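You operate a simulated robot arm through the tools that you are given. There is no shell and no other tool.

The job below is to be done with a simulated robot arm. You get a single attempt, and the scene is never put back.

JOB
Thin the green sample with water to its ring and stir it even.
Fine: plain water jug back, rod back in its pot, no spill; violet sample stays. Set down upright: plain water jug.

It is judged by the outcome, as a careful person would: the job done as asked, and still so three seconds after it is handed in. It fails if anything else is knocked over, pushed out of place, dropped, spilled or broken.

ROBOT AND FRAMES
A 7-joint arm with a fingered hand, fixed in place. Base frame: the origin is on the floor under the middle of its stand, x ahead of it, y to its left, z up; the work surface is at about z = 0.85. Units: m, rad, N and s.
It reaches about 1.333 m from its shoulder. Its first joint turns from -1.204 to 3.002 rad. Payload 5 kg.
The TCP is the grasp point between the finger pads, 0.032 m short of the fingertips. In the tool frame z runs along the fingers and y along their closing line. The gripper opens to 0.16 m; its body begins 0.089 m behind the TCP. The gripper is a hand of 3 fingers: y runs from the thumb to the fingers, the wrist lies at [0, 0, -0.252] in the tool frame, and closing takes about 1.5 s.
Orientation is told as [roll, pitch, yaw] about the base's x, y, z axes, in that order, counted from this pose: with the fingers straight down and closing along the base's y, the tool's x points along the base's -x, its y along +y and its z along -z.

CONTROLS
- The arm moves only by the tool arm_command. Its argument "plan" is a list of rows, each a list of 2 entries, a list of its own where there are three numbers: the shift along the tool's x, y, z in units of 50 mm (1.0 is 50 mm), then the turn, a rotation vector about the tool's x, y, z in units of 8 degrees (1.0 is 8 degrees). In form: [[[dx, dy, dz], [wx, wy, wz]], ...]. A call has 1 to 20 rows; each row shifts and turns the commanded pose from where the row before left it, along the tool's axes as they then stand. "jaw" is the opening in per cent of the stroke, from 0 (shut) to 100 (fully open), set as the call begins (left out, the last holds). A call with a number of a shift or a turn outside -1 to 1 is refused whole. Each row takes 0.2 s and may step no farther than 0.05 m and 0.15 rad from the row before; otherwise, or with a gripper value out of range, the whole call is refused. A pose out of reach is approached as far as the arm can. The call stops where the force on the tool passes 40 N (or 10 N more than at its start, if that is more) or the arm is blocked; 0.2 s more then pass. Each finger travels about 0.108 m/s and halts on what it meets, pressing with about 24 N; the grip force reading is that of the motor and also rises with nothing between the fingers. The clock runs only during rows and for 0.2 s after the last one: add rows that do not move to give the fingers time. It gives the time, the measured TCP pose, the force on the tool (base axes), the opening and the grip force at its end, in the units of the frame above (readings bear some noise), with the torque about the TCP (base axes, N m) and any sound that the robot's microphone picked up, and new pictures: "views" is both (left out), scene, wrist or none.
- Cameras (640 x 400 px; columns grow to the right, rows downward): "scene" is fixed at [0.2219, -0.5014, 1.4877]; the picture's right is [0.27, -0.96, 0.00], its down [-0.42, -0.12, -0.90] and it looks along [0.86, 0.24, -0.44] (base axes); focal length 289 px, centre (320, 200). "wrist" rides on the gripper at [0.065, -0.004, -0.116] in the tool frame; the picture's right is [0.06, 1.00, 0.00], its down [-0.87, 0.05, -0.49] and it looks along [-0.49, 0.03, 0.87] (tool axes); focal length 261 px, centre (320, 200). There is no depth. A picture from a camera that has moved, and an enlarged one, comes with that camera's place and axes in the base frame and with its lens. The place of the scene camera against the robot may be out by one fixed shift of up to 0.018 m in any direction.
- raise_lower(by): slides the trunk up (or, below 0, down) by that many m; the arm rides with it, the base frame stays. It gives what a move gives, with no picture.
- set_fingers(finger1, finger2, thumb_bend): sets how far each is bent, from 0 (flat) to 1 (curled in); at 0.3 the hand is open as for a grip, at 0.7 the pads meet at the TCP. One left out holds its place. A second passes; each finger stops where it meets its share of the squeeze, and holds until it gets a number again. A gripper value or a shape takes the hand back. It gives what a move gives, with no picture; readings hold the bend of each and the force on the fingers (four entries, about 0 where the hand has none), thumb and palm.
- hand_shape(shape): the hand has 3 fingers and takes this shape, open, in about a second: jaw (thumb against the fingers, like two jaws); tri (thumb and two fingers); tip (a fingertip pinch); poke (one finger out to press); point (the index stretched); flat (the hand flat); cup (the hand cupped); fist (a fist). The gripper value then closes the fingers along that shape, each until it touches; the sizes above hold for jaw. It gives what a move gives, with no picture.
- close_up(camera, box): a new picture of the part [left, top, right, bottom] of that camera's present view, enlarged. The clock stands still meanwhile.
- finish_job(): hands the job in; it is judged then, once.

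Nothing tells you positions but the pictures and the camera data. Unless the task says otherwise, let go and move clear before handing in.

The tools are called as name(argument=value, ...) on one line, values as JSON. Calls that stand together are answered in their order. arm_command: Moves the arm, as the interface text tells. Its arguments: {"type":"object","properties":{"plan":{"type":"array","items":{"type":"array"}},"jaw":{"type":"number"},"views":{"type":"string","enum":["both","scene","wrist","none"]}},"required":["plan"]} The other tools are called the same way: raise_lower (by) moves the trunk up or down; hand_shape (shape) gives the hand a shape; set_fingers (finger1, finger2, thumb_bend) moves the fingers one by one; close_up (camera, box) takes an enlarged picture of a part of a camera's view; finish_job () hands the job in.

At the start:

```text
t: 0.0
tool_pos: [0.659, -0.365, 1.3824]
tcp_rot: [0.001, 0.001, 0.0]
contact_force: [-0.3, -0.1, -0.8]
moment: [0.04, 0.0, 0.0]
grip_width: 0.1598
grip_force: 0.1
shape: jaw
bend: [0.3, 0.3, 0.3]
finger forces: [0.0, 0.0, 0.0, 0.0, 0.0, 0.0]
trunk travel left (down, up): [-0.7, 0.24]
```

scene: 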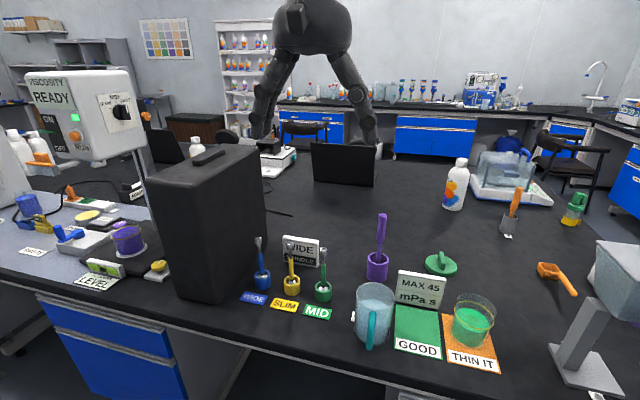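
wrist: 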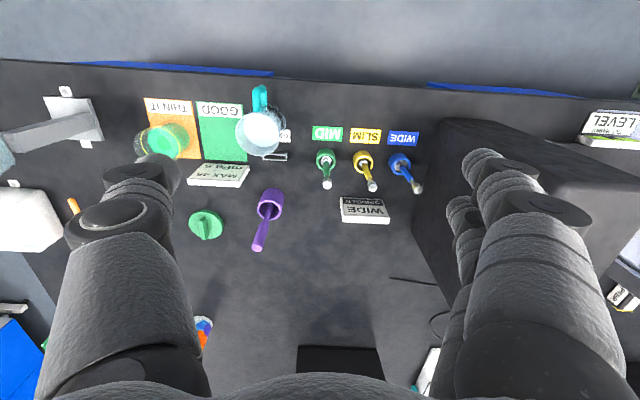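

I see a bench with a water jug (teal handle), a green sample in a glass on the "THIN IT" card, a purple rod in a pot, and several labelled spindles. I'll look closer before moving anything.

close_up(camera="scene", box=[340, 200, 520, 380])

close_up(camera="scene", box=[220, 200, 400, 340])

close_up(camera="wrist", box=[120, 70, 300, 260])

close_up(camera="scene", box=[0, 50, 200, 290])

close_up(camera="scene", box=[420, 130, 640, 400])

```text
2.22 times, centred on (430, 290) of scene
camera zoom: at [0.2219, -0.5014, 1.4877], right [0.27, -0.96, 0.0], down [-0.42, -0.12, -0.9], along [0.86, 0.24, -0.44], focal length 643 px, centre (76, 0)
```

zoom: 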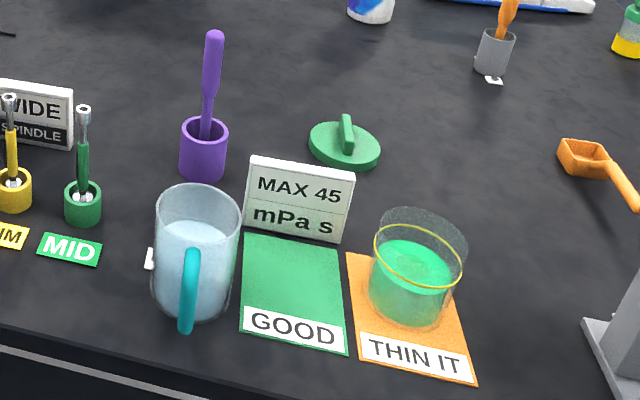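

```text
2.86 times, centred on (310, 270) of scene
camera zoom: at [0.2219, -0.5014, 1.4877], right [0.27, -0.96, 0.0], down [-0.42, -0.12, -0.9], along [0.86, 0.24, -0.44], focal length 826 px, centre (349, 0)
```

zoom: 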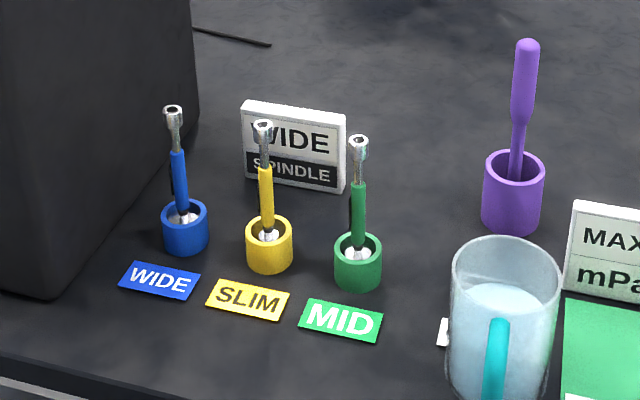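

```text
2.11 times, centred on (210, 165) of wrist
camera zoom: at [0.5937, -0.37, 1.4992], right [-0.06, 1.0, 0.0], down [0.87, 0.05, 0.49], along [0.49, 0.03, -0.87], focal length 549 px, centre (552, 274)
```

zoom: 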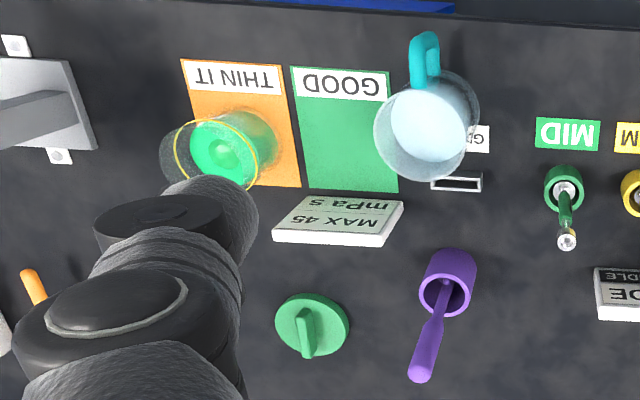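

```text
1.67 times, centred on (100, 170) of scene
camera zoom: at [0.2219, -0.5014, 1.4877], right [0.27, -0.96, 0.0], down [-0.42, -0.12, -0.9], along [0.86, 0.24, -0.44], focal length 482 px, centre (687, 250)
```

zoom: 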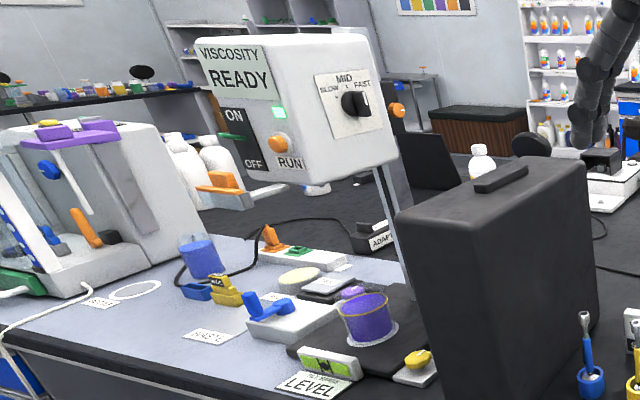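

```text
1.48 times, centred on (530, 265) of scene
camera zoom: at [0.2219, -0.5014, 1.4877], right [0.27, -0.96, 0.0], down [-0.42, -0.12, -0.9], along [0.86, 0.24, -0.44], focal length 428 px, centre (9, 104)
```

zoom: 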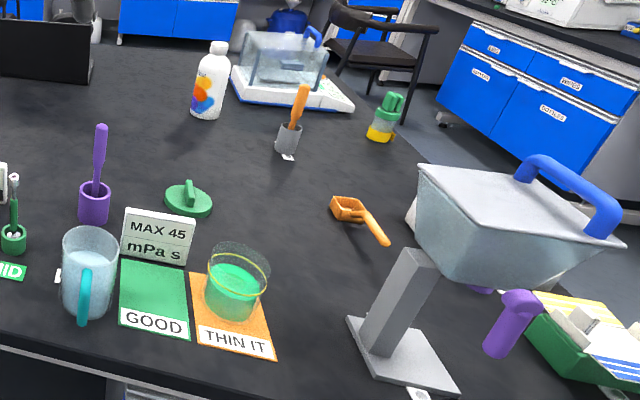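

The green sample sits in a gold-ringed glass at about (0.81, -0.72). The jug is at about (0.75, -0.485) with its handle toward the robot, and the violet rod pot is at about (0.975, -0.475). I'll zoom further for tags, handle shape and fluid level.

close_up(camera="scene", box=[340, 270, 400, 360])

close_up(camera="scene", box=[435, 280, 510, 380])

close_up(camera="scene", box=[480, 170, 600, 245])

close_up(camera="wrist", box=[220, 70, 300, 170])

close_up(camera="scene", box=[530, 220, 640, 400])

close_up(camera="scene", box=[210, 0, 410, 160])

```text
4.44 times, centred on (370, 315) of scene
camera zoom: at [0.2219, -0.5014, 1.4877], right [0.27, -0.96, 0.0], down [-0.42, -0.12, -0.9], along [0.86, 0.24, -0.44], focal length 1285 px, centre (98, -311)
```

zoom: 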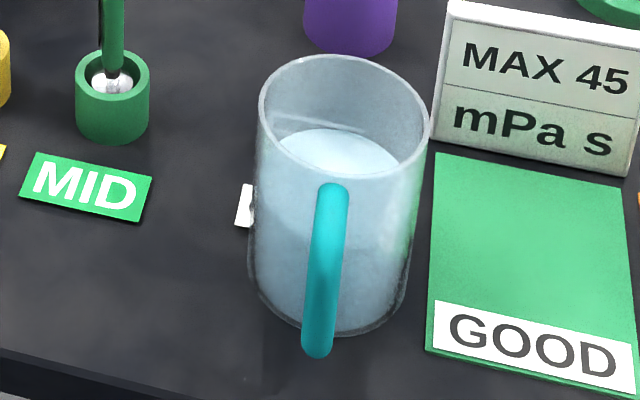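

```text
4.00 times, centred on (472, 330) of scene
camera zoom: at [0.2219, -0.5014, 1.4877], right [0.27, -0.96, 0.0], down [-0.42, -0.12, -0.9], along [0.86, 0.24, -0.44], focal length 1157 px, centre (-290, -320)
```

zoom: 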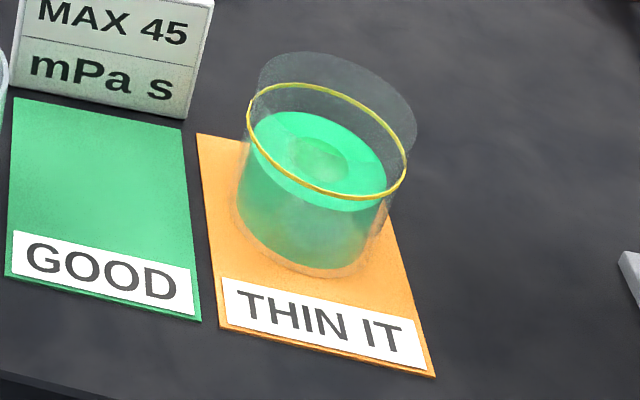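

```text
5.33 times, centred on (540, 208) of scene
camera zoom: at [0.2219, -0.5014, 1.4877], right [0.27, -0.96, 0.0], down [-0.42, -0.12, -0.9], along [0.86, 0.24, -0.44], focal length 1542 px, centre (-853, 160)
```

zoom: 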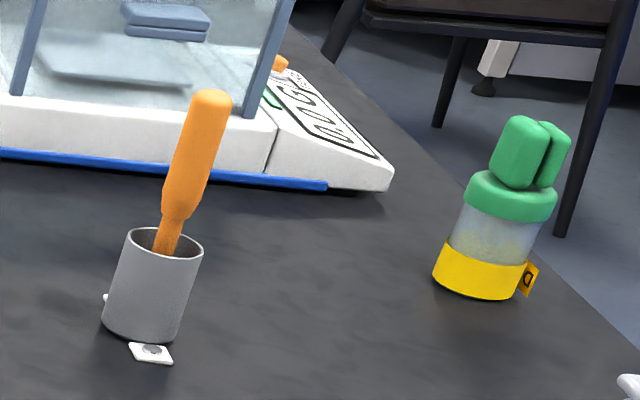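

```text
4.00 times, centred on (260, 120) of wrist
camera zoom: at [0.5937, -0.37, 1.4992], right [-0.06, 1.0, 0.0], down [0.87, 0.05, 0.49], along [0.49, 0.03, -0.87], focal length 1043 px, centre (560, 520)
```

zoom: 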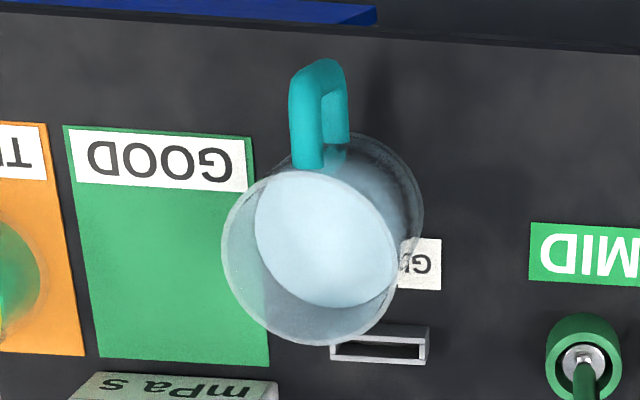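

```text
2.22 times, centred on (585, 310) of scene
camera zoom: at [0.2219, -0.5014, 1.4877], right [0.27, -0.96, 0.0], down [-0.42, -0.12, -0.9], along [0.86, 0.24, -0.44], focal length 643 px, centre (-269, -44)
```

zoom: 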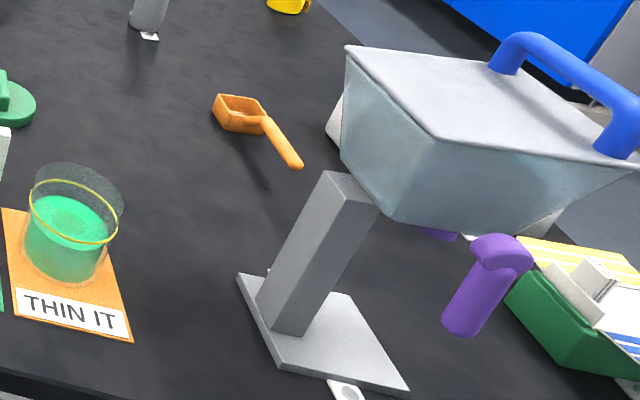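

```text
2.50 times, centred on (310, 80) of scene
camera zoom: at [0.2219, -0.5014, 1.4877], right [0.27, -0.96, 0.0], down [-0.42, -0.12, -0.9], along [0.86, 0.24, -0.44], focal length 723 px, centre (345, 500)
```

zoom: 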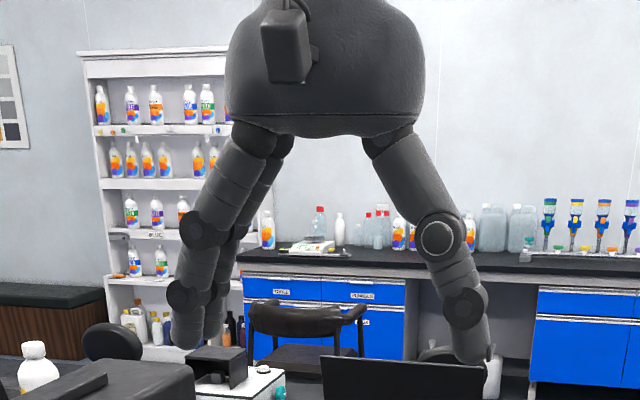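

The glass's liquid is about 15 mm below the gold ring, and the jug has a 0.09 m body with room to grip from above and behind. I'll move above the jug for a closer look.

arm_command(plan=[[[-0.4, -0.59, 0.6], [0, 0, 0]], [[-0.4, -0.59, 0.6], [0, 0, 0]], [[-0.4, -0.59, 0.6], [0, 0, 0]], [[-0.4, -0.59, 0.6], [0, 0, 0]], [[0, 0, 0], [0, 0, 0]]], jaw=100)

```text
t: 1.2
tool_pos: [0.7401, -0.4815, 1.2638]
tcp_rot: [0.0, -0.002, 0.0]
contact_force: [-0.3, 1.2, 0.6]
moment: [-0.05, -0.04, 0.03]
grip_width: 0.1601
grip_force: 0.0
shape: jaw
bend: [0.3, 0.3, 0.3]
finger forces: [0.1, 0.1, 0.1, 0.1, 0.0, 0.0]
trunk travel left (down, up): [-0.7, 0.24]
camera wrist: at [0.6737, -0.4864, 1.3798], right [-0.06, 1.0, 0.0], down [0.87, 0.05, 0.49], along [0.49, 0.03, -0.87], focal length 261 px, centre (320, 200)
```

scene: 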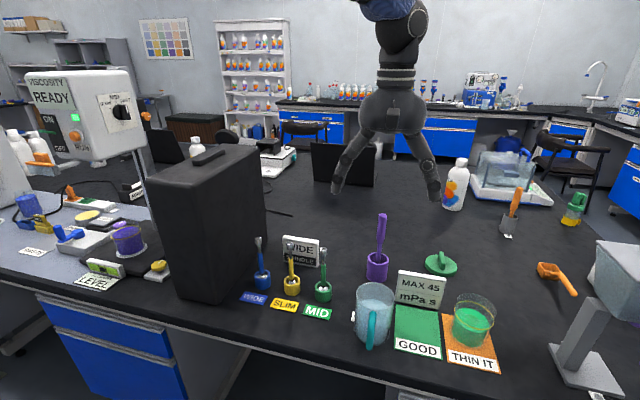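
wrist: 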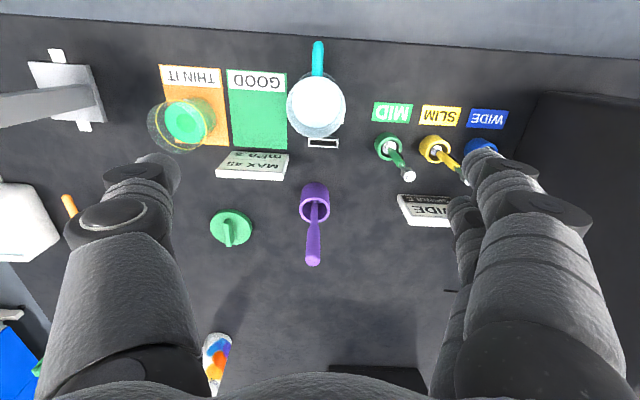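

The hand is now over the jug area and the wrist view shows everything clearly. I'll zoom in to fix positions.

close_up(camera="wrist", box=[270, 30, 370, 160])

close_up(camera="wrist", box=[130, 50, 290, 190])

close_up(camera="wrist", box=[260, 170, 360, 280])

```text
3.08 times, centred on (320, 95) of wrist
camera zoom: at [0.6737, -0.4864, 1.3798], right [-0.06, 1.0, 0.0], down [0.87, 0.05, 0.49], along [0.49, 0.03, -0.87], focal length 802 px, centre (320, 523)
```

zoom: 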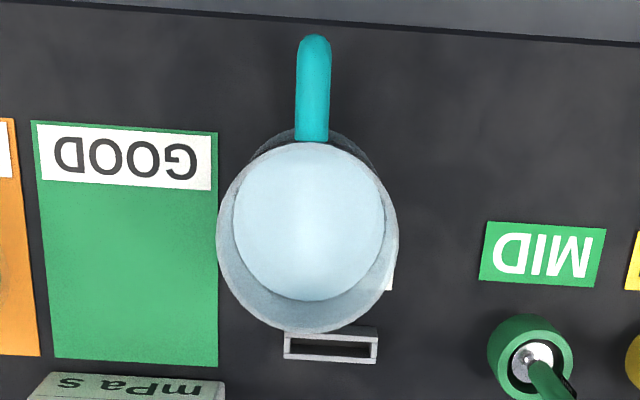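

```text
2.86 times, centred on (210, 120) of wrist
camera zoom: at [0.6737, -0.4864, 1.3798], right [-0.06, 1.0, 0.0], down [0.87, 0.05, 0.49], along [0.49, 0.03, -0.87], focal length 745 px, centre (634, 429)
```

zoom: 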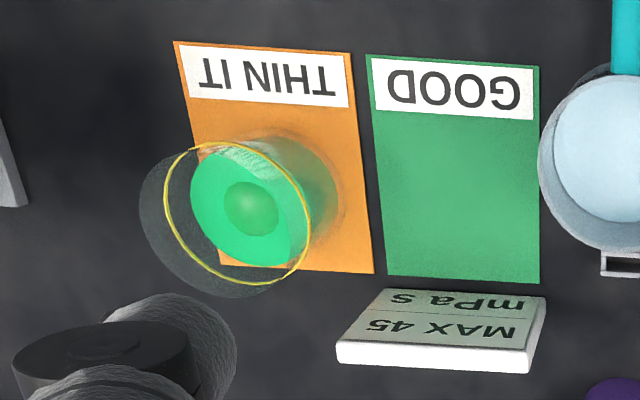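

```text
3.64 times, centred on (310, 225) of wrist
camera zoom: at [0.6737, -0.4864, 1.3798], right [-0.06, 1.0, 0.0], down [0.87, 0.05, 0.49], along [0.49, 0.03, -0.87], focal length 948 px, centre (356, 109)
```

zoom: 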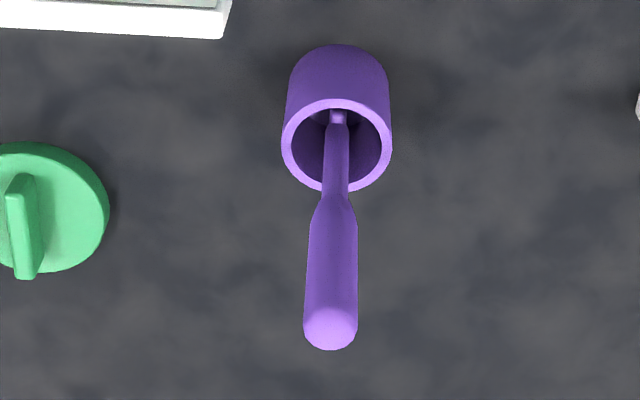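

The jug's rim is at about (0.745, -0.488, 0.97) with a 0.088 m diameter, its handle points to -x, and its water surface is about 4 cm below the rim. The beaker is at about (0.79, -0.713) with its ring at z≈0.935. I'll lean the hand 32° so it reaches forward over the handle, then come partway down.

arm_command(plan=[[[0, 0, 0], [0, -1, 0]], [[0, 0, 0], [0, -1, 0]], [[0, 0, 0], [0, -1, 0]], [[0, 0, 0], [0, -1, 0]], [[0.4, -0.03, 0.69], [0, 0, 0]], [[0.4, -0.03, 0.69], [0, 0, 0]], [[0.4, -0.03, 0.69], [0, 0, 0]], [[0.4, -0.03, 0.69], [0, 0, 0]], [[0, 0, 0], [0, 0, 0]]], jaw=100)

```text
t: 3.2
tool_pos: [0.7458, -0.489, 1.1063]
tcp_rot: [0.0, -0.558, 0.0]
contact_force: [-0.4, 0.3, 0.9]
moment: [-0.03, 0.0, 0.02]
grip_width: 0.16
grip_force: 0.1
shape: jaw
bend: [0.3, 0.3, 0.3]
finger forces: [0.0, 0.0, 0.1, 0.1, 0.0, 0.0]
trunk travel left (down, up): [-0.7, 0.24]
camera wrist: at [0.6274, -0.4943, 1.1696], right [-0.05, 1.0, -0.03], down [0.48, 0.05, 0.88], along [0.88, 0.03, -0.48], focal length 261 px, centre (320, 200)
```

scene: 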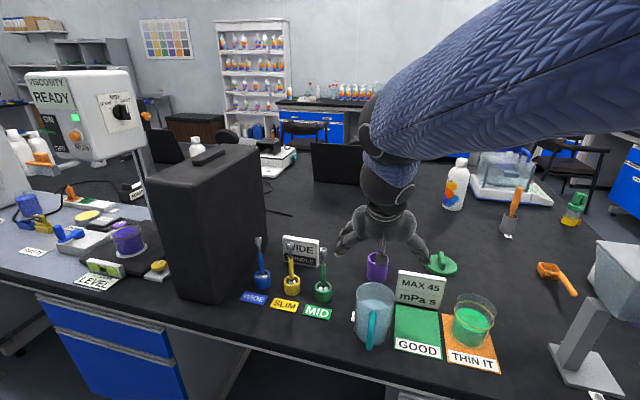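
wrist: 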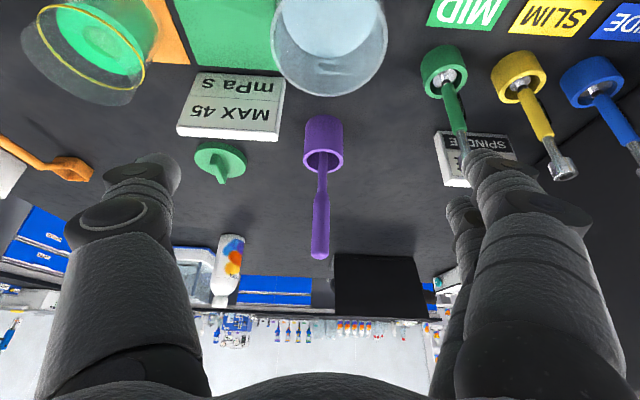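

The jug is centered between the open fingers in y. I'll descend to gripping height, keeping the palm above the handle.

arm_command(plan=[[[0.29, 0, 0.463], [0, 0, 0]], [[0.29, 0, 0.463], [0, 0, 0]], [[0.29, 0, 0.463], [0, 0, 0]], [[0.29, 0, 0.463], [0, 0, 0]], [[0.29, 0, 0.463], [0, 0, 0]], [[0.29, 0, 0.463], [0, 0, 0]], [[0, 0, 0], [0, 0, 0]]])

close_up(camera="scene", box=[310, 180, 470, 380])

```text
t: 4.8
tool_pos: [0.7439, -0.49, 0.9404]
tcp_rot: [-0.001, -0.558, 0.001]
contact_force: [-0.8, 0.5, 0.5]
moment: [-0.01, -0.01, 0.01]
grip_width: 0.1602
grip_force: 0.1
shape: jaw
bend: [0.3, 0.3, 0.3]
finger forces: [0.0, 0.0, 0.0, 0.1, 0.0, 0.0]
trunk travel left (down, up): [-0.7, 0.24]
camera wrist: at [0.6261, -0.4942, 1.0045], right [-0.05, 1.0, -0.03], down [0.48, 0.05, 0.88], along [0.88, 0.03, -0.48], focal length 261 px, centre (320, 200)
```

scene: 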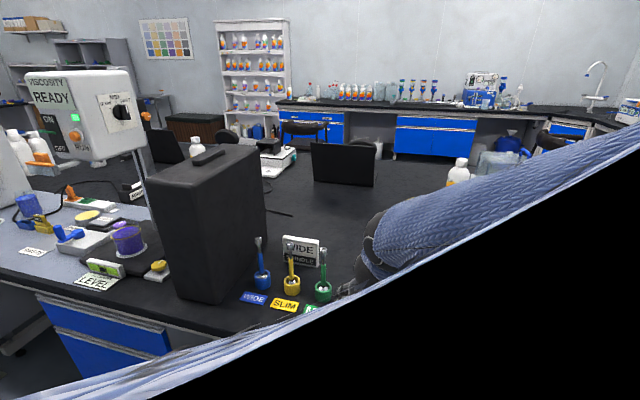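
wrist: 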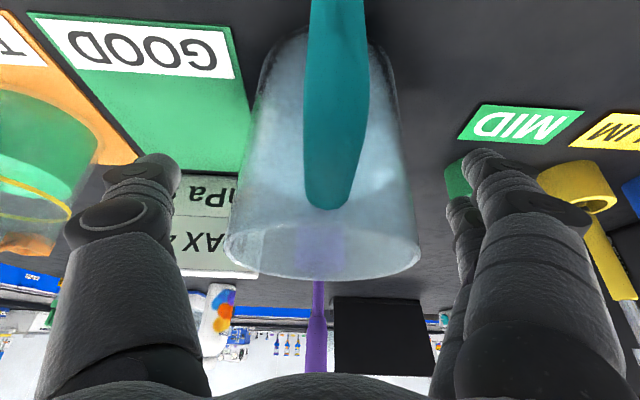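

```text
2.00 times, centred on (390, 280) of scene
camera zoom: at [0.2219, -0.5014, 1.4877], right [0.27, -0.96, 0.0], down [-0.42, -0.12, -0.9], along [0.86, 0.24, -0.44], focal length 578 px, centre (180, 40)
```

zoom: 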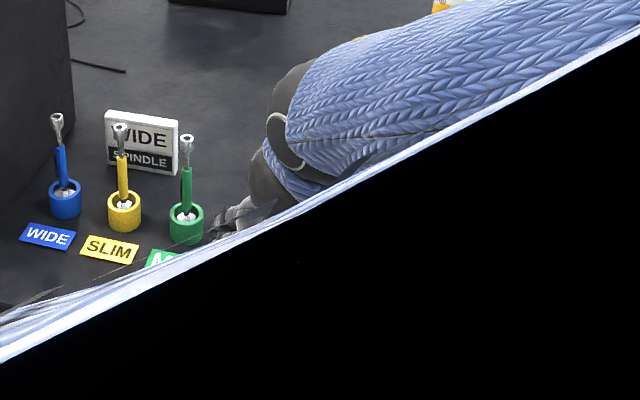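

The jug is centered between the fingers with the handle under the palm. I'll close on it without moving.

arm_command(plan=[[[0, 0, 0], [0, 0, 0]], [[0, 0, 0], [0, 0, 0]], [[0, 0, 0], [0, 0, 0]], [[0, 0, 0], [0, 0, 0]], [[0, 0, 0], [0, 0, 0]], [[0, 0, 0], [0, 0, 0]], [[0, 0, 0], [0, 0, 0]], [[0, 0, 0], [0, 0, 0]]], jaw=0, views="wrist")

```text
t: 6.6
tool_pos: [0.7448, -0.4894, 0.9394]
tcp_rot: [0.001, -0.558, 0.001]
contact_force: [0.3, 0.1, 0.4]
moment: [0.12, 0.06, 0.0]
grip_width: 0.0775
grip_force: 24.2
shape: jaw
bend: [0.72, 0.73, 0.7]
finger forces: [10.5, 11.3, 0.0, 0.0, 20.1, 0.1]
trunk travel left (down, up): [-0.7, 0.24]
camera wrist: at [0.6265, -0.4946, 1.0041], right [-0.05, 1.0, -0.03], down [0.48, 0.05, 0.88], along [0.88, 0.03, -0.48], focal length 261 px, centre (320, 200)
```

wrist: 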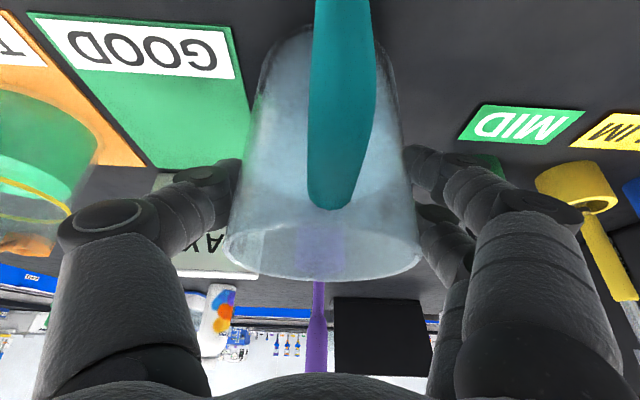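

The grip holds firmly at about 20 N on each side. I'll lift slowly and check that it holds.

arm_command(plan=[[[-0.053, 0, -0.085], [0, 0, 0]], [[-0.106, 0, -0.17], [0, 0, 0]], [[-0.106, 0, -0.17], [0, 0, 0]], [[-0.106, 0, -0.17], [0, 0, 0]], [[0, 0, 0], [0, 0, 0]], [[0, 0, 0], [0, 0, 0]]])

```text
t: 8.0
tool_pos: [0.7439, -0.4892, 0.9748]
tcp_rot: [-0.002, -0.56, 0.0]
contact_force: [-0.3, 0.2, -6.0]
moment: [0.0, -0.03, -0.01]
grip_width: 0.0778
grip_force: 23.8
shape: jaw
bend: [0.72, 0.73, 0.7]
finger forces: [10.0, 10.9, 0.0, 0.1, 20.1, 0.0]
trunk travel left (down, up): [-0.7, 0.24]
camera wrist: at [0.6267, -0.4948, 1.0388], right [-0.05, 1.0, -0.03], down [0.48, 0.05, 0.88], along [0.88, 0.03, -0.48], focal length 261 px, centre (320, 200)
```

scene: 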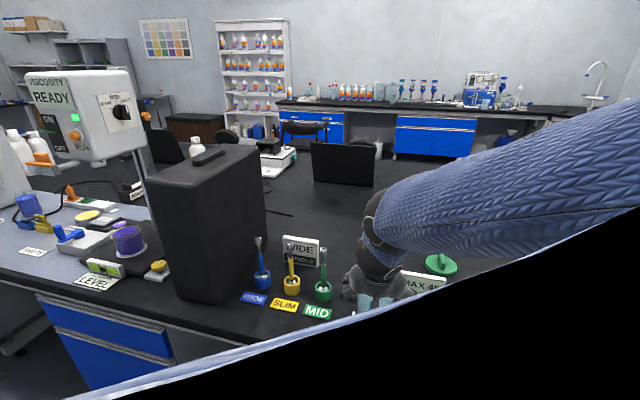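
wrist: 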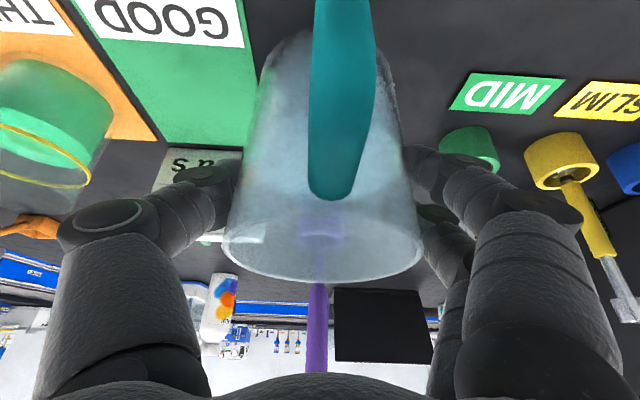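

The jug lifted cleanly at about 6 N. I'll raise it until its base clears the beaker rim, then move sideways to a spot on the robot side of the beaker.

arm_command(plan=[[[-0.08, 0, -0.12], [0, 0, 0]], [[-0.153, 0, -0.244], [0, 0, 0]], [[-0.153, 0, -0.244], [0, 0, 0]], [[-0.153, 0, -0.244], [0, 0, 0]], [[-0.153, 0, -0.244], [0, 0, 0]], [[-0.153, 0, -0.244], [0, 0, 0]], [[-0.153, 0, -0.244], [0, 0, 0]], [[-0.153, 0, -0.244], [0, 0, 0]], [[-0.08, 0, -0.12], [0, 0, 0]], [[0, 0, 0], [0, 0, 0]]], views="wrist")

arm_command(plan=[[[0.017, -0.15, -0.01], [0, 0, 0]], [[0.034, -0.3, -0.021], [0, 0, 0]], [[0.034, -0.3, -0.021], [0, 0, 0]], [[0.034, -0.3, -0.021], [0, 0, 0]], [[0.034, -0.3, -0.021], [0, 0, 0]], [[0.034, -0.3, -0.021], [0, 0, 0]], [[0.034, -0.3, -0.021], [0, 0, 0]], [[0.034, -0.3, -0.021], [0, 0, 0]], [[0.034, -0.3, -0.021], [0, 0, 0]], [[0.034, -0.3, -0.021], [0, 0, 0]], [[0.034, -0.3, -0.021], [0, 0, 0]], [[0.034, -0.3, -0.021], [0, 0, 0]], [[0.034, -0.3, -0.021], [0, 0, 0]], [[0.034, -0.3, -0.021], [0, 0, 0]], [[0.034, -0.3, -0.021], [0, 0, 0]], [[0.017, -0.15, -0.01], [0, 0, 0]], [[0, 0, 0], [0, 0, 0]], [[0, 0, 0], [0, 0, 0]]])

```text
t: 10.2
tool_pos: [0.7457, -0.4896, 1.0893]
tcp_rot: [-0.001, -0.56, 0.0]
contact_force: [0.5, 0.3, -5.4]
moment: [-0.02, -0.06, 0.02]
grip_width: 0.0777
grip_force: 24.0
shape: jaw
bend: [0.72, 0.73, 0.7]
finger forces: [10.0, 10.8, 0.0, 0.1, 19.9, 0.0]
trunk travel left (down, up): [-0.7, 0.24]
camera wrist: at [0.6278, -0.4945, 1.153], right [-0.05, 1.0, -0.03], down [0.48, 0.05, 0.88], along [0.88, 0.03, -0.48], focal length 261 px, centre (320, 200)
```

wrist: 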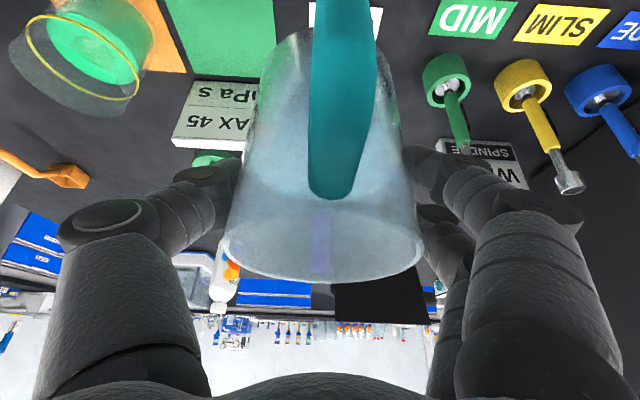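

```text
t: 14.0
tool_pos: [0.7146, -0.7165, 1.0895]
tcp_rot: [0.0, -0.558, 0.0]
contact_force: [0.3, -0.1, -6.0]
moment: [0.0, -0.03, 0.03]
grip_width: 0.0775
grip_force: 23.9
shape: jaw
bend: [0.72, 0.73, 0.7]
finger forces: [10.2, 10.8, 0.0, 0.0, 19.8, 0.1]
trunk travel left (down, up): [-0.7, 0.24]
camera wrist: at [0.5972, -0.7207, 1.153], right [-0.05, 1.0, -0.03], down [0.48, 0.05, 0.88], along [0.88, 0.03, -0.48], focal length 261 px, centre (320, 200)
```

scene: 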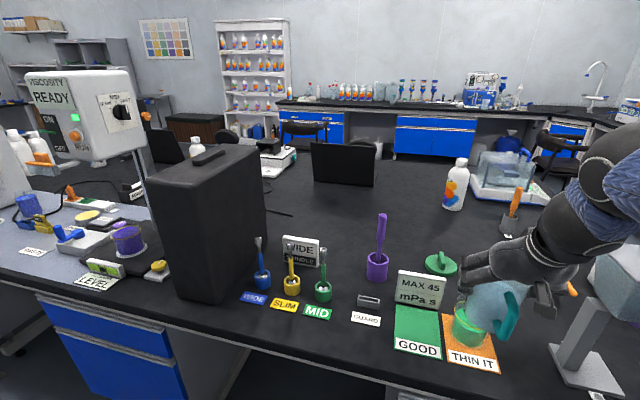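
wrist: 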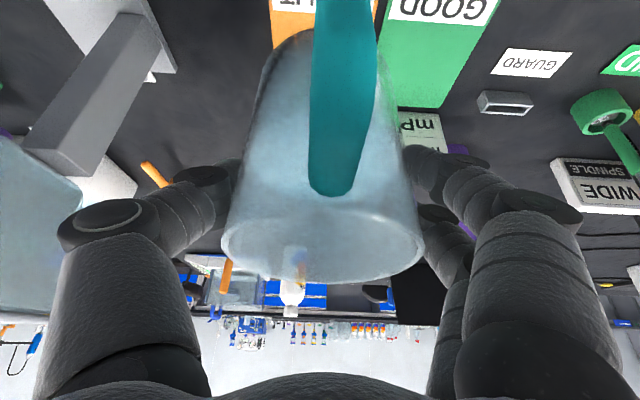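

The scene camera has a clear view now, with the jug held upright near the beaker. I'll zoom in to verify clearances.

close_up(camera="scene", box=[420, 220, 580, 390])

```text
2.35 times, centred on (500, 305) of scene
camera zoom: at [0.2219, -0.5014, 1.4877], right [0.27, -0.96, 0.0], down [-0.42, -0.12, -0.9], along [0.86, 0.24, -0.44], focal length 680 px, centre (-104, -47)
```

zoom: 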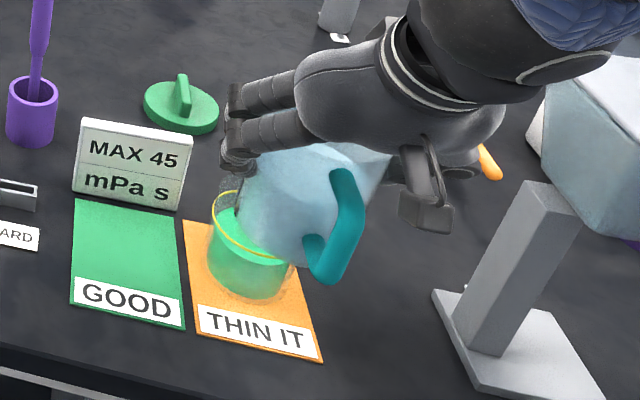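

The jug base is clear of the beaker rim. I'll tilt slowly to about 35°, which is below the pour angle, and check the view.

arm_command(plan=[[[0, 0, 0], [0, 0.15, 0]], [[0, 0, 0], [0, 0.3, 0]], [[0, 0, 0], [0, 0.3, 0]], [[0, 0, 0], [0, 0.3, 0]], [[0, 0, 0], [0, 0.3, 0]], [[0, 0, 0], [0, 0.3, 0]], [[0, 0, 0], [0, 0.3, 0]], [[0, 0, 0], [0, 0.3, 0]], [[0, 0, 0], [0, 0.3, 0]], [[0, 0, 0], [0, 0.3, 0]], [[0, 0, 0], [0, 0.3, 0]], [[0, 0, 0], [0, 0.3, 0]], [[0, 0, 0], [0, 0.3, 0]], [[0, 0, 0], [0, 0.3, 0]], [[0, 0, 0], [0, 0.15, 0]], [[0, 0, 0], [0, 0, 0]], [[0, 0, 0], [0, 0, 0]]])

close_up(camera="scene", box=[420, 220, 580, 390])

```text
t: 17.6
tool_pos: [0.7158, -0.7136, 1.0899]
tcp_rot: [0.0, 0.029, 0.0]
contact_force: [0.4, 0.5, -6.4]
moment: [0.0, -0.14, 0.01]
grip_width: 0.0765
grip_force: 24.4
shape: jaw
bend: [0.72, 0.73, 0.7]
finger forces: [9.7, 11.2, 0.0, 0.0, 19.9, 0.0]
trunk travel left (down, up): [-0.7, 0.24]
camera wrist: at [0.6524, -0.7188, 1.2071], right [-0.06, 1.0, 0.0], down [0.88, 0.05, 0.47], along [0.47, 0.03, -0.88], focal length 261 px, centre (320, 200)
```

scene: 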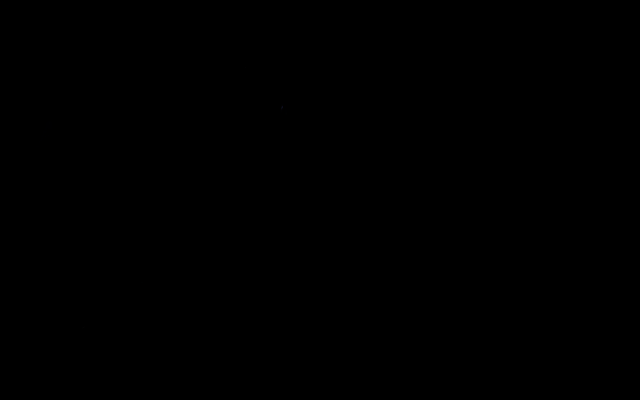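
wrist: 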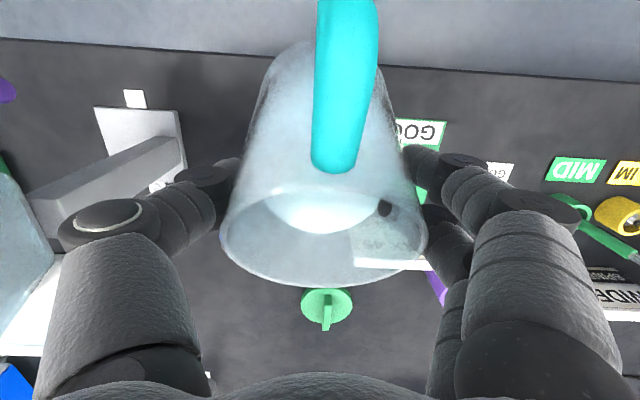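

```text
2.35 times, centred on (500, 305) of scene
camera zoom: at [0.2219, -0.5014, 1.4877], right [0.27, -0.96, 0.0], down [-0.42, -0.12, -0.9], along [0.86, 0.24, -0.44], focal length 680 px, centre (-104, -47)
```

zoom: 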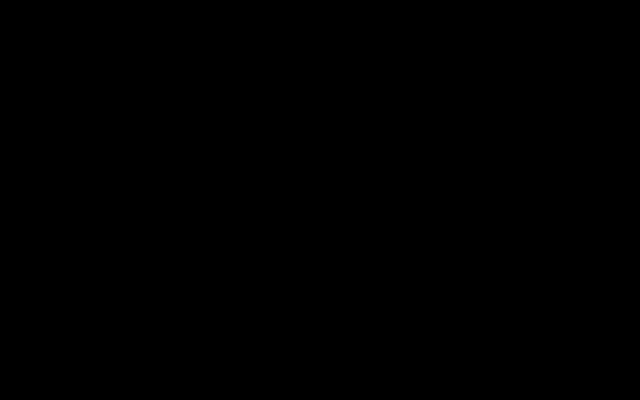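

The scene camera is now inside the arm at this posture, and the jug is at about 30° actual tilt with a slight lag in the grip. I'll place the lip over the beaker with a bit more tilt, then pour in small steps and back off to check each time.

arm_command(plan=[[[-0.05, 0, 0.1], [0, 0.2, 0]], [[-0.05, 0, 0.15], [0, 0.2, 0]], [[-0.05, 0, 0.2], [0, 0.2, 0]], [[-0.05, 0, 0.15], [0, 0.2, 0]], [[0, 0, 0.1], [0, 0.1, 0]], [[0, 0, 0], [0, 0, 0]], [[0, 0, 0], [0, 0, 0]]])

close_up(camera="wrist", box=[200, 20, 460, 320])

```text
t: 19.2
tool_pos: [0.7229, -0.7148, 1.0535]
tcp_rot: [0.0, 0.153, 0.0]
contact_force: [0.0, -0.5, -5.9]
moment: [-0.02, -0.21, -0.01]
grip_width: 0.0768
grip_force: 24.2
shape: jaw
bend: [0.72, 0.73, 0.7]
finger forces: [9.6, 11.5, 0.0, 0.0, 20.0, 0.0]
trunk travel left (down, up): [-0.7, 0.24]
camera wrist: at [0.6757, -0.7196, 1.1785], right [-0.06, 1.0, 0.01], down [0.93, 0.05, 0.35], along [0.35, 0.03, -0.94], focal length 261 px, centre (320, 200)
```

scene: 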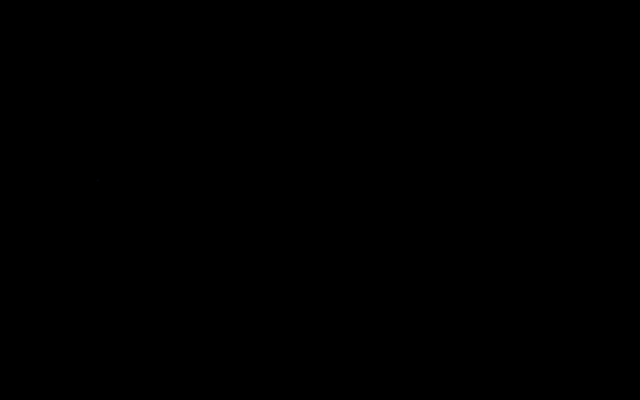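
wrist: 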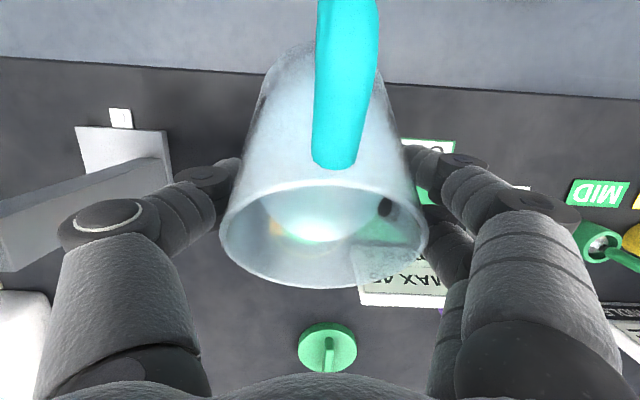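

```text
1.33 times, centred on (330, 170) of wrist
camera zoom: at [0.6757, -0.7196, 1.1785], right [-0.06, 1.0, 0.01], down [0.93, 0.05, 0.35], along [0.35, 0.03, -0.94], focal length 348 px, centre (307, 240)
```

zoom: 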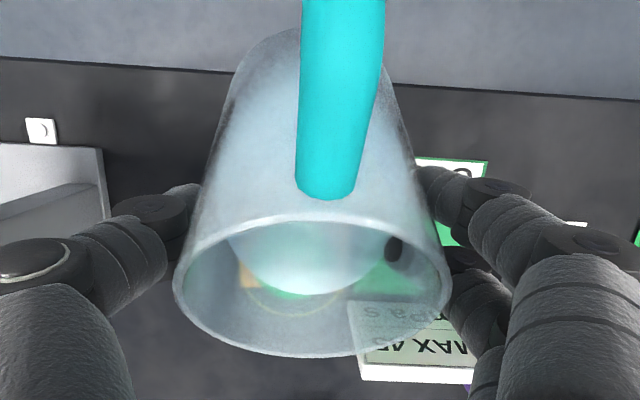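

Through the glass I can see the beaker's ring under the jug, and the water edge is still about 28 mm short of the lip. I estimate flow starts near 54° actual tilt, so I'll tilt further and slowly, then check again.

arm_command(plan=[[[-0.05, 0, 0.03], [0, 0.25, 0]], [[-0.05, 0, 0.03], [0, 0.25, 0]], [[-0.05, 0, 0.03], [0, 0.25, 0]], [[0, 0, 0], [0, 0.25, 0]], [[0, 0, 0], [0, 0.25, 0]], [[0, 0, 0], [0, 0.25, 0]], [[0, 0, 0], [0, 0, 0]], [[0, 0, 0], [0, 0, 0]]], views="wrist")

close_up(camera="wrist", box=[200, 120, 450, 320])

```text
t: 21.0
tool_pos: [0.7286, -0.7149, 1.0477]
tcp_rot: [0.0, 0.366, -0.001]
contact_force: [0.3, 0.4, -5.6]
moment: [-0.02, -0.28, -0.03]
grip_width: 0.0765
grip_force: 23.8
shape: jaw
bend: [0.72, 0.73, 0.7]
finger forces: [9.6, 11.7, 0.1, 0.0, 20.0, 0.0]
trunk travel left (down, up): [-0.7, 0.24]
camera wrist: at [0.7086, -0.7195, 1.1791], right [-0.06, 1.0, 0.02], down [0.99, 0.05, 0.15], along [0.15, 0.03, -0.99], focal length 261 px, centre (320, 200)
```

wrist: 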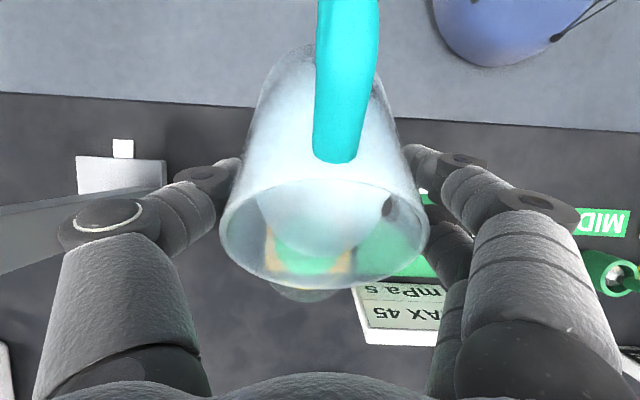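

```text
2.00 times, centred on (325, 220) of wrist
camera zoom: at [0.7086, -0.7195, 1.1791], right [-0.06, 1.0, 0.02], down [0.99, 0.05, 0.15], along [0.15, 0.03, -0.99], focal length 521 px, centre (310, 160)
```

zoom: 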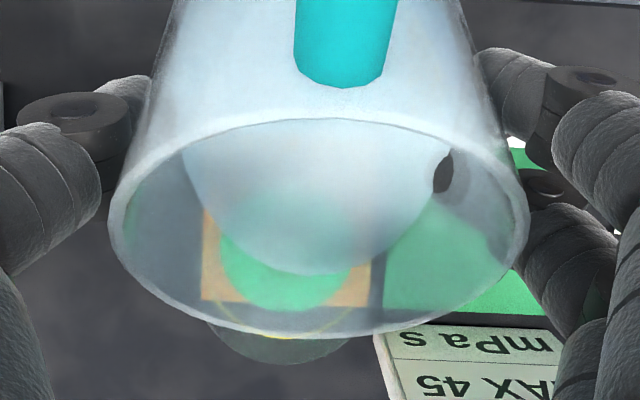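

The beaker's far rim now shows past the lip, which puts its center near (0.785, -0.72). I'll shift 8 mm in -y to center the stream and tilt a bit more.

arm_command(plan=[[[0, -0.08, 0], [0, 0.1, 0]], [[0, -0.08, 0], [0, 0.2, 0]], [[0, 0, 0], [0, 0.2, 0]], [[0, 0, 0], [0, 0.2, 0]], [[0, 0, 0], [0, 0.2, 0]], [[0, 0, 0], [0, 0, 0]], [[0, 0, 0], [0, 0, 0]]], views="wrist")

close_up(camera="wrist", box=[200, 120, 450, 320])

```text
t: 22.6
tool_pos: [0.7286, -0.7225, 1.0467]
tcp_rot: [0.0, 0.482, 0.0]
contact_force: [0.2, 0.8, -6.8]
moment: [-0.01, -0.21, -0.01]
grip_width: 0.0766
grip_force: 24.2
shape: jaw
bend: [0.72, 0.73, 0.7]
finger forces: [9.5, 11.9, 0.1, 0.0, 20.3, 0.1]
trunk travel left (down, up): [-0.7, 0.24]
camera wrist: at [0.7233, -0.7278, 1.1802], right [-0.06, 1.0, 0.03], down [1.0, 0.05, 0.03], along [0.03, 0.03, -1.0], focal length 261 px, centre (320, 200)
```

wrist: 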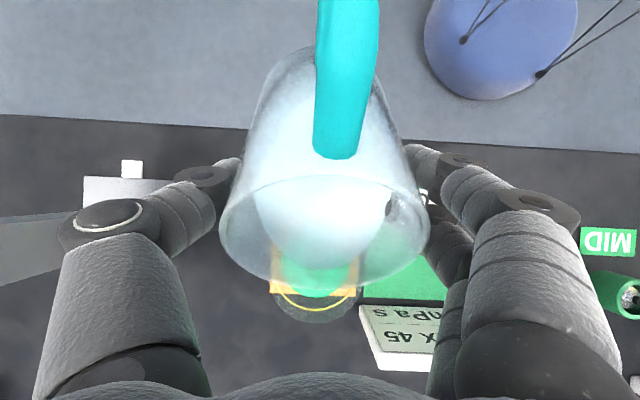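

```text
2.00 times, centred on (325, 220) of wrist
camera zoom: at [0.7233, -0.7278, 1.1802], right [-0.06, 1.0, 0.03], down [1.0, 0.05, 0.03], along [0.03, 0.03, -1.0], focal length 521 px, centre (310, 160)
```

zoom: 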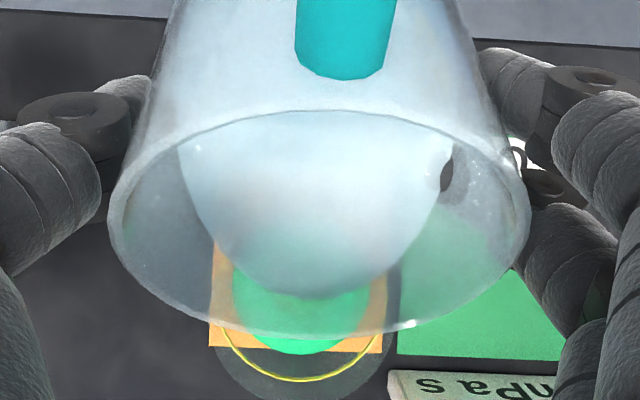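

The lip is now centered over the beaker and I can see the ring and the green surface beyond it. The water edge is about 12 mm from the lip, so I'll keep tilting in small steps.

arm_command(plan=[[[0, -0.03, 0], [0, 0.15, 0]], [[0, 0, 0], [0, 0.15, 0]], [[0, 0, 0], [0, 0.15, 0]], [[0, 0, 0], [0, 0.15, 0]], [[0, 0, 0], [0, 0, 0]], [[0, 0, 0], [0, 0, 0]]], views="wrist")

close_up(camera="wrist", box=[200, 140, 450, 340])

```text
t: 24.0
tool_pos: [0.6895, -0.717, 1.0311]
tcp_rot: [-0.001, 0.568, 0.0]
contact_force: [0.5, -0.4, -6.5]
moment: [-0.04, -0.26, -0.02]
grip_width: 0.0765
grip_force: 24.0
shape: jaw
bend: [0.72, 0.73, 0.7]
finger forces: [9.5, 11.9, 0.0, 0.0, 20.5, 0.0]
out of reach, approached as far as the arm can: row 1, 2, 3, 4
trunk travel left (down, up): [-0.7, 0.24]
camera wrist: at [0.6961, -0.7224, 1.1641], right [-0.05, 1.0, 0.03], down [1.0, 0.05, -0.05], along [-0.05, 0.03, -1.0], focal length 261 px, centre (320, 200)
```

wrist: 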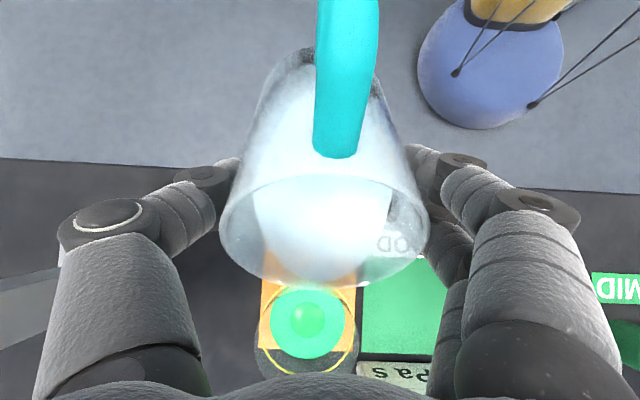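

```text
2.00 times, centred on (325, 240) of wrist
camera zoom: at [0.6961, -0.7224, 1.1641], right [-0.05, 1.0, 0.03], down [1.0, 0.05, -0.05], along [-0.05, 0.03, -1.0], focal length 521 px, centre (310, 120)
```

zoom: 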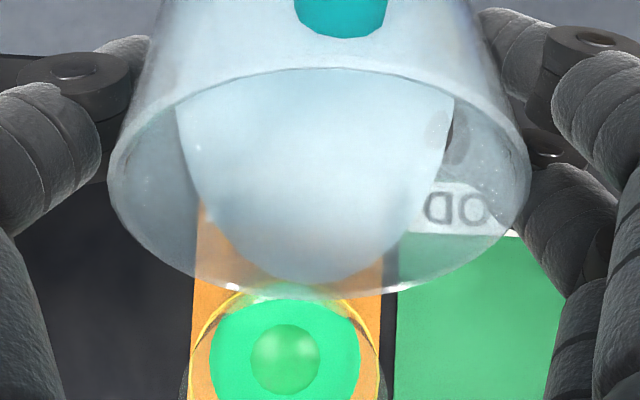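

That tilt went out of reach and the arm backed the jug off 4 cm, but nothing has poured. I'll un-tilt gently there to stay safe, then choose a different pouring direction.

arm_command(plan=[[[0.25, 0.07, 0.34], [0, -0.3, 0]], [[0.24, 0.07, 0.34], [0, -0.4, 0]], [[0, 0, 0], [0, -0.4, 0]], [[0, 0, 0], [0, -0.4, 0]], [[0, 0, 0], [0, -0.4, 0]], [[0, 0, 0], [0, -0.3, 0]], [[0, 0, 0], [0, 0, 0]]], views="wrist")

```text
t: 25.6
tool_pos: [0.6511, -0.7107, 1.0157]
tcp_rot: [0.0, 0.263, -0.002]
contact_force: [1.0, -0.1, -5.6]
moment: [0.0, -0.19, 0.03]
grip_width: 0.0765
grip_force: 24.6
shape: jaw
bend: [0.72, 0.73, 0.7]
finger forces: [9.6, 11.6, 0.0, 0.1, 20.1, 0.1]
trunk travel left (down, up): [-0.7, 0.24]
camera wrist: at [0.618, -0.7151, 1.1444], right [-0.06, 1.0, 0.02], down [0.97, 0.05, 0.25], along [0.25, 0.03, -0.97], focal length 261 px, centre (320, 200)
```

wrist: 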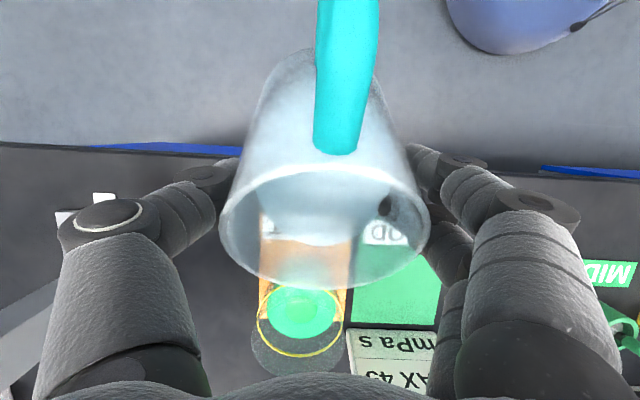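

The commanded pose resets to the reached one, which is good to know. I'll raise the jug, then yaw the hand about vertical by about +50° so the pour comes sideways and the wrist bends less.

arm_command(plan=[[[0.04, 0, -0.14], [0, 0, 0]], [[0.08, 0, -0.29], [0, 0, 0]], [[0.08, 0, -0.29], [0, 0, 0]], [[0.08, 0, -0.29], [0, 0, 0]], [[0.08, 0, -0.29], [0, 0, 0]], [[0.08, 0, -0.29], [0, 0, 0]], [[0, 0, 0], [0.06, 0, -0.24]], [[0, 0, 0], [0.13, 0, -0.48]], [[0, 0, 0], [0.13, 0, -0.48]], [[0, 0, 0], [0.13, 0, -0.48]], [[0, 0, 0], [0.13, 0, -0.48]], [[0, 0, 0], [0.13, 0, -0.48]], [[0, 0, 0], [0.06, 0, -0.24]], [[0, 0, 0], [0, 0, 0]]])

```text
t: 28.6
tool_pos: [0.65, -0.7109, 1.0978]
tcp_rot: [0.004, 0.266, 0.417]
contact_force: [-0.5, -0.5, -5.8]
moment: [0.08, -0.19, -0.01]
grip_width: 0.0761
grip_force: 24.0
shape: jaw
bend: [0.72, 0.73, 0.7]
finger forces: [9.6, 11.4, 0.0, 0.0, 19.9, 0.1]
trunk travel left (down, up): [-0.7, 0.24]
camera wrist: at [0.6216, -0.7291, 1.2268], right [-0.46, 0.89, 0.02], down [0.86, 0.44, 0.25], along [0.21, 0.13, -0.97], focal length 261 px, centre (320, 200)
```

scene: 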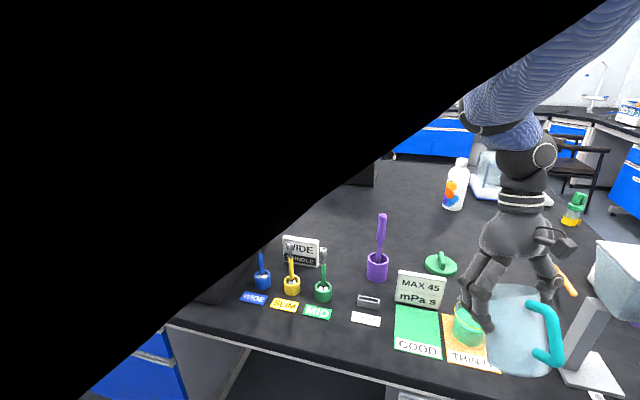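
wrist: 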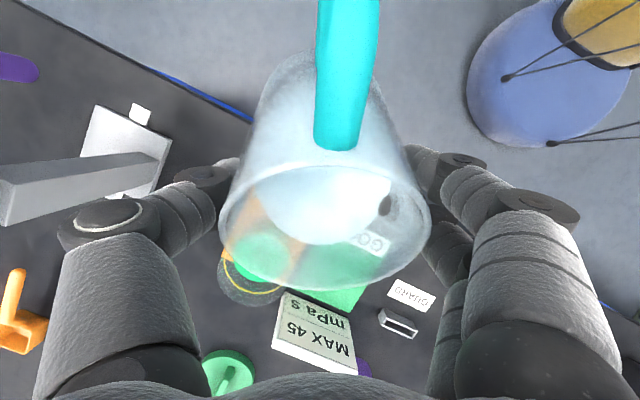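

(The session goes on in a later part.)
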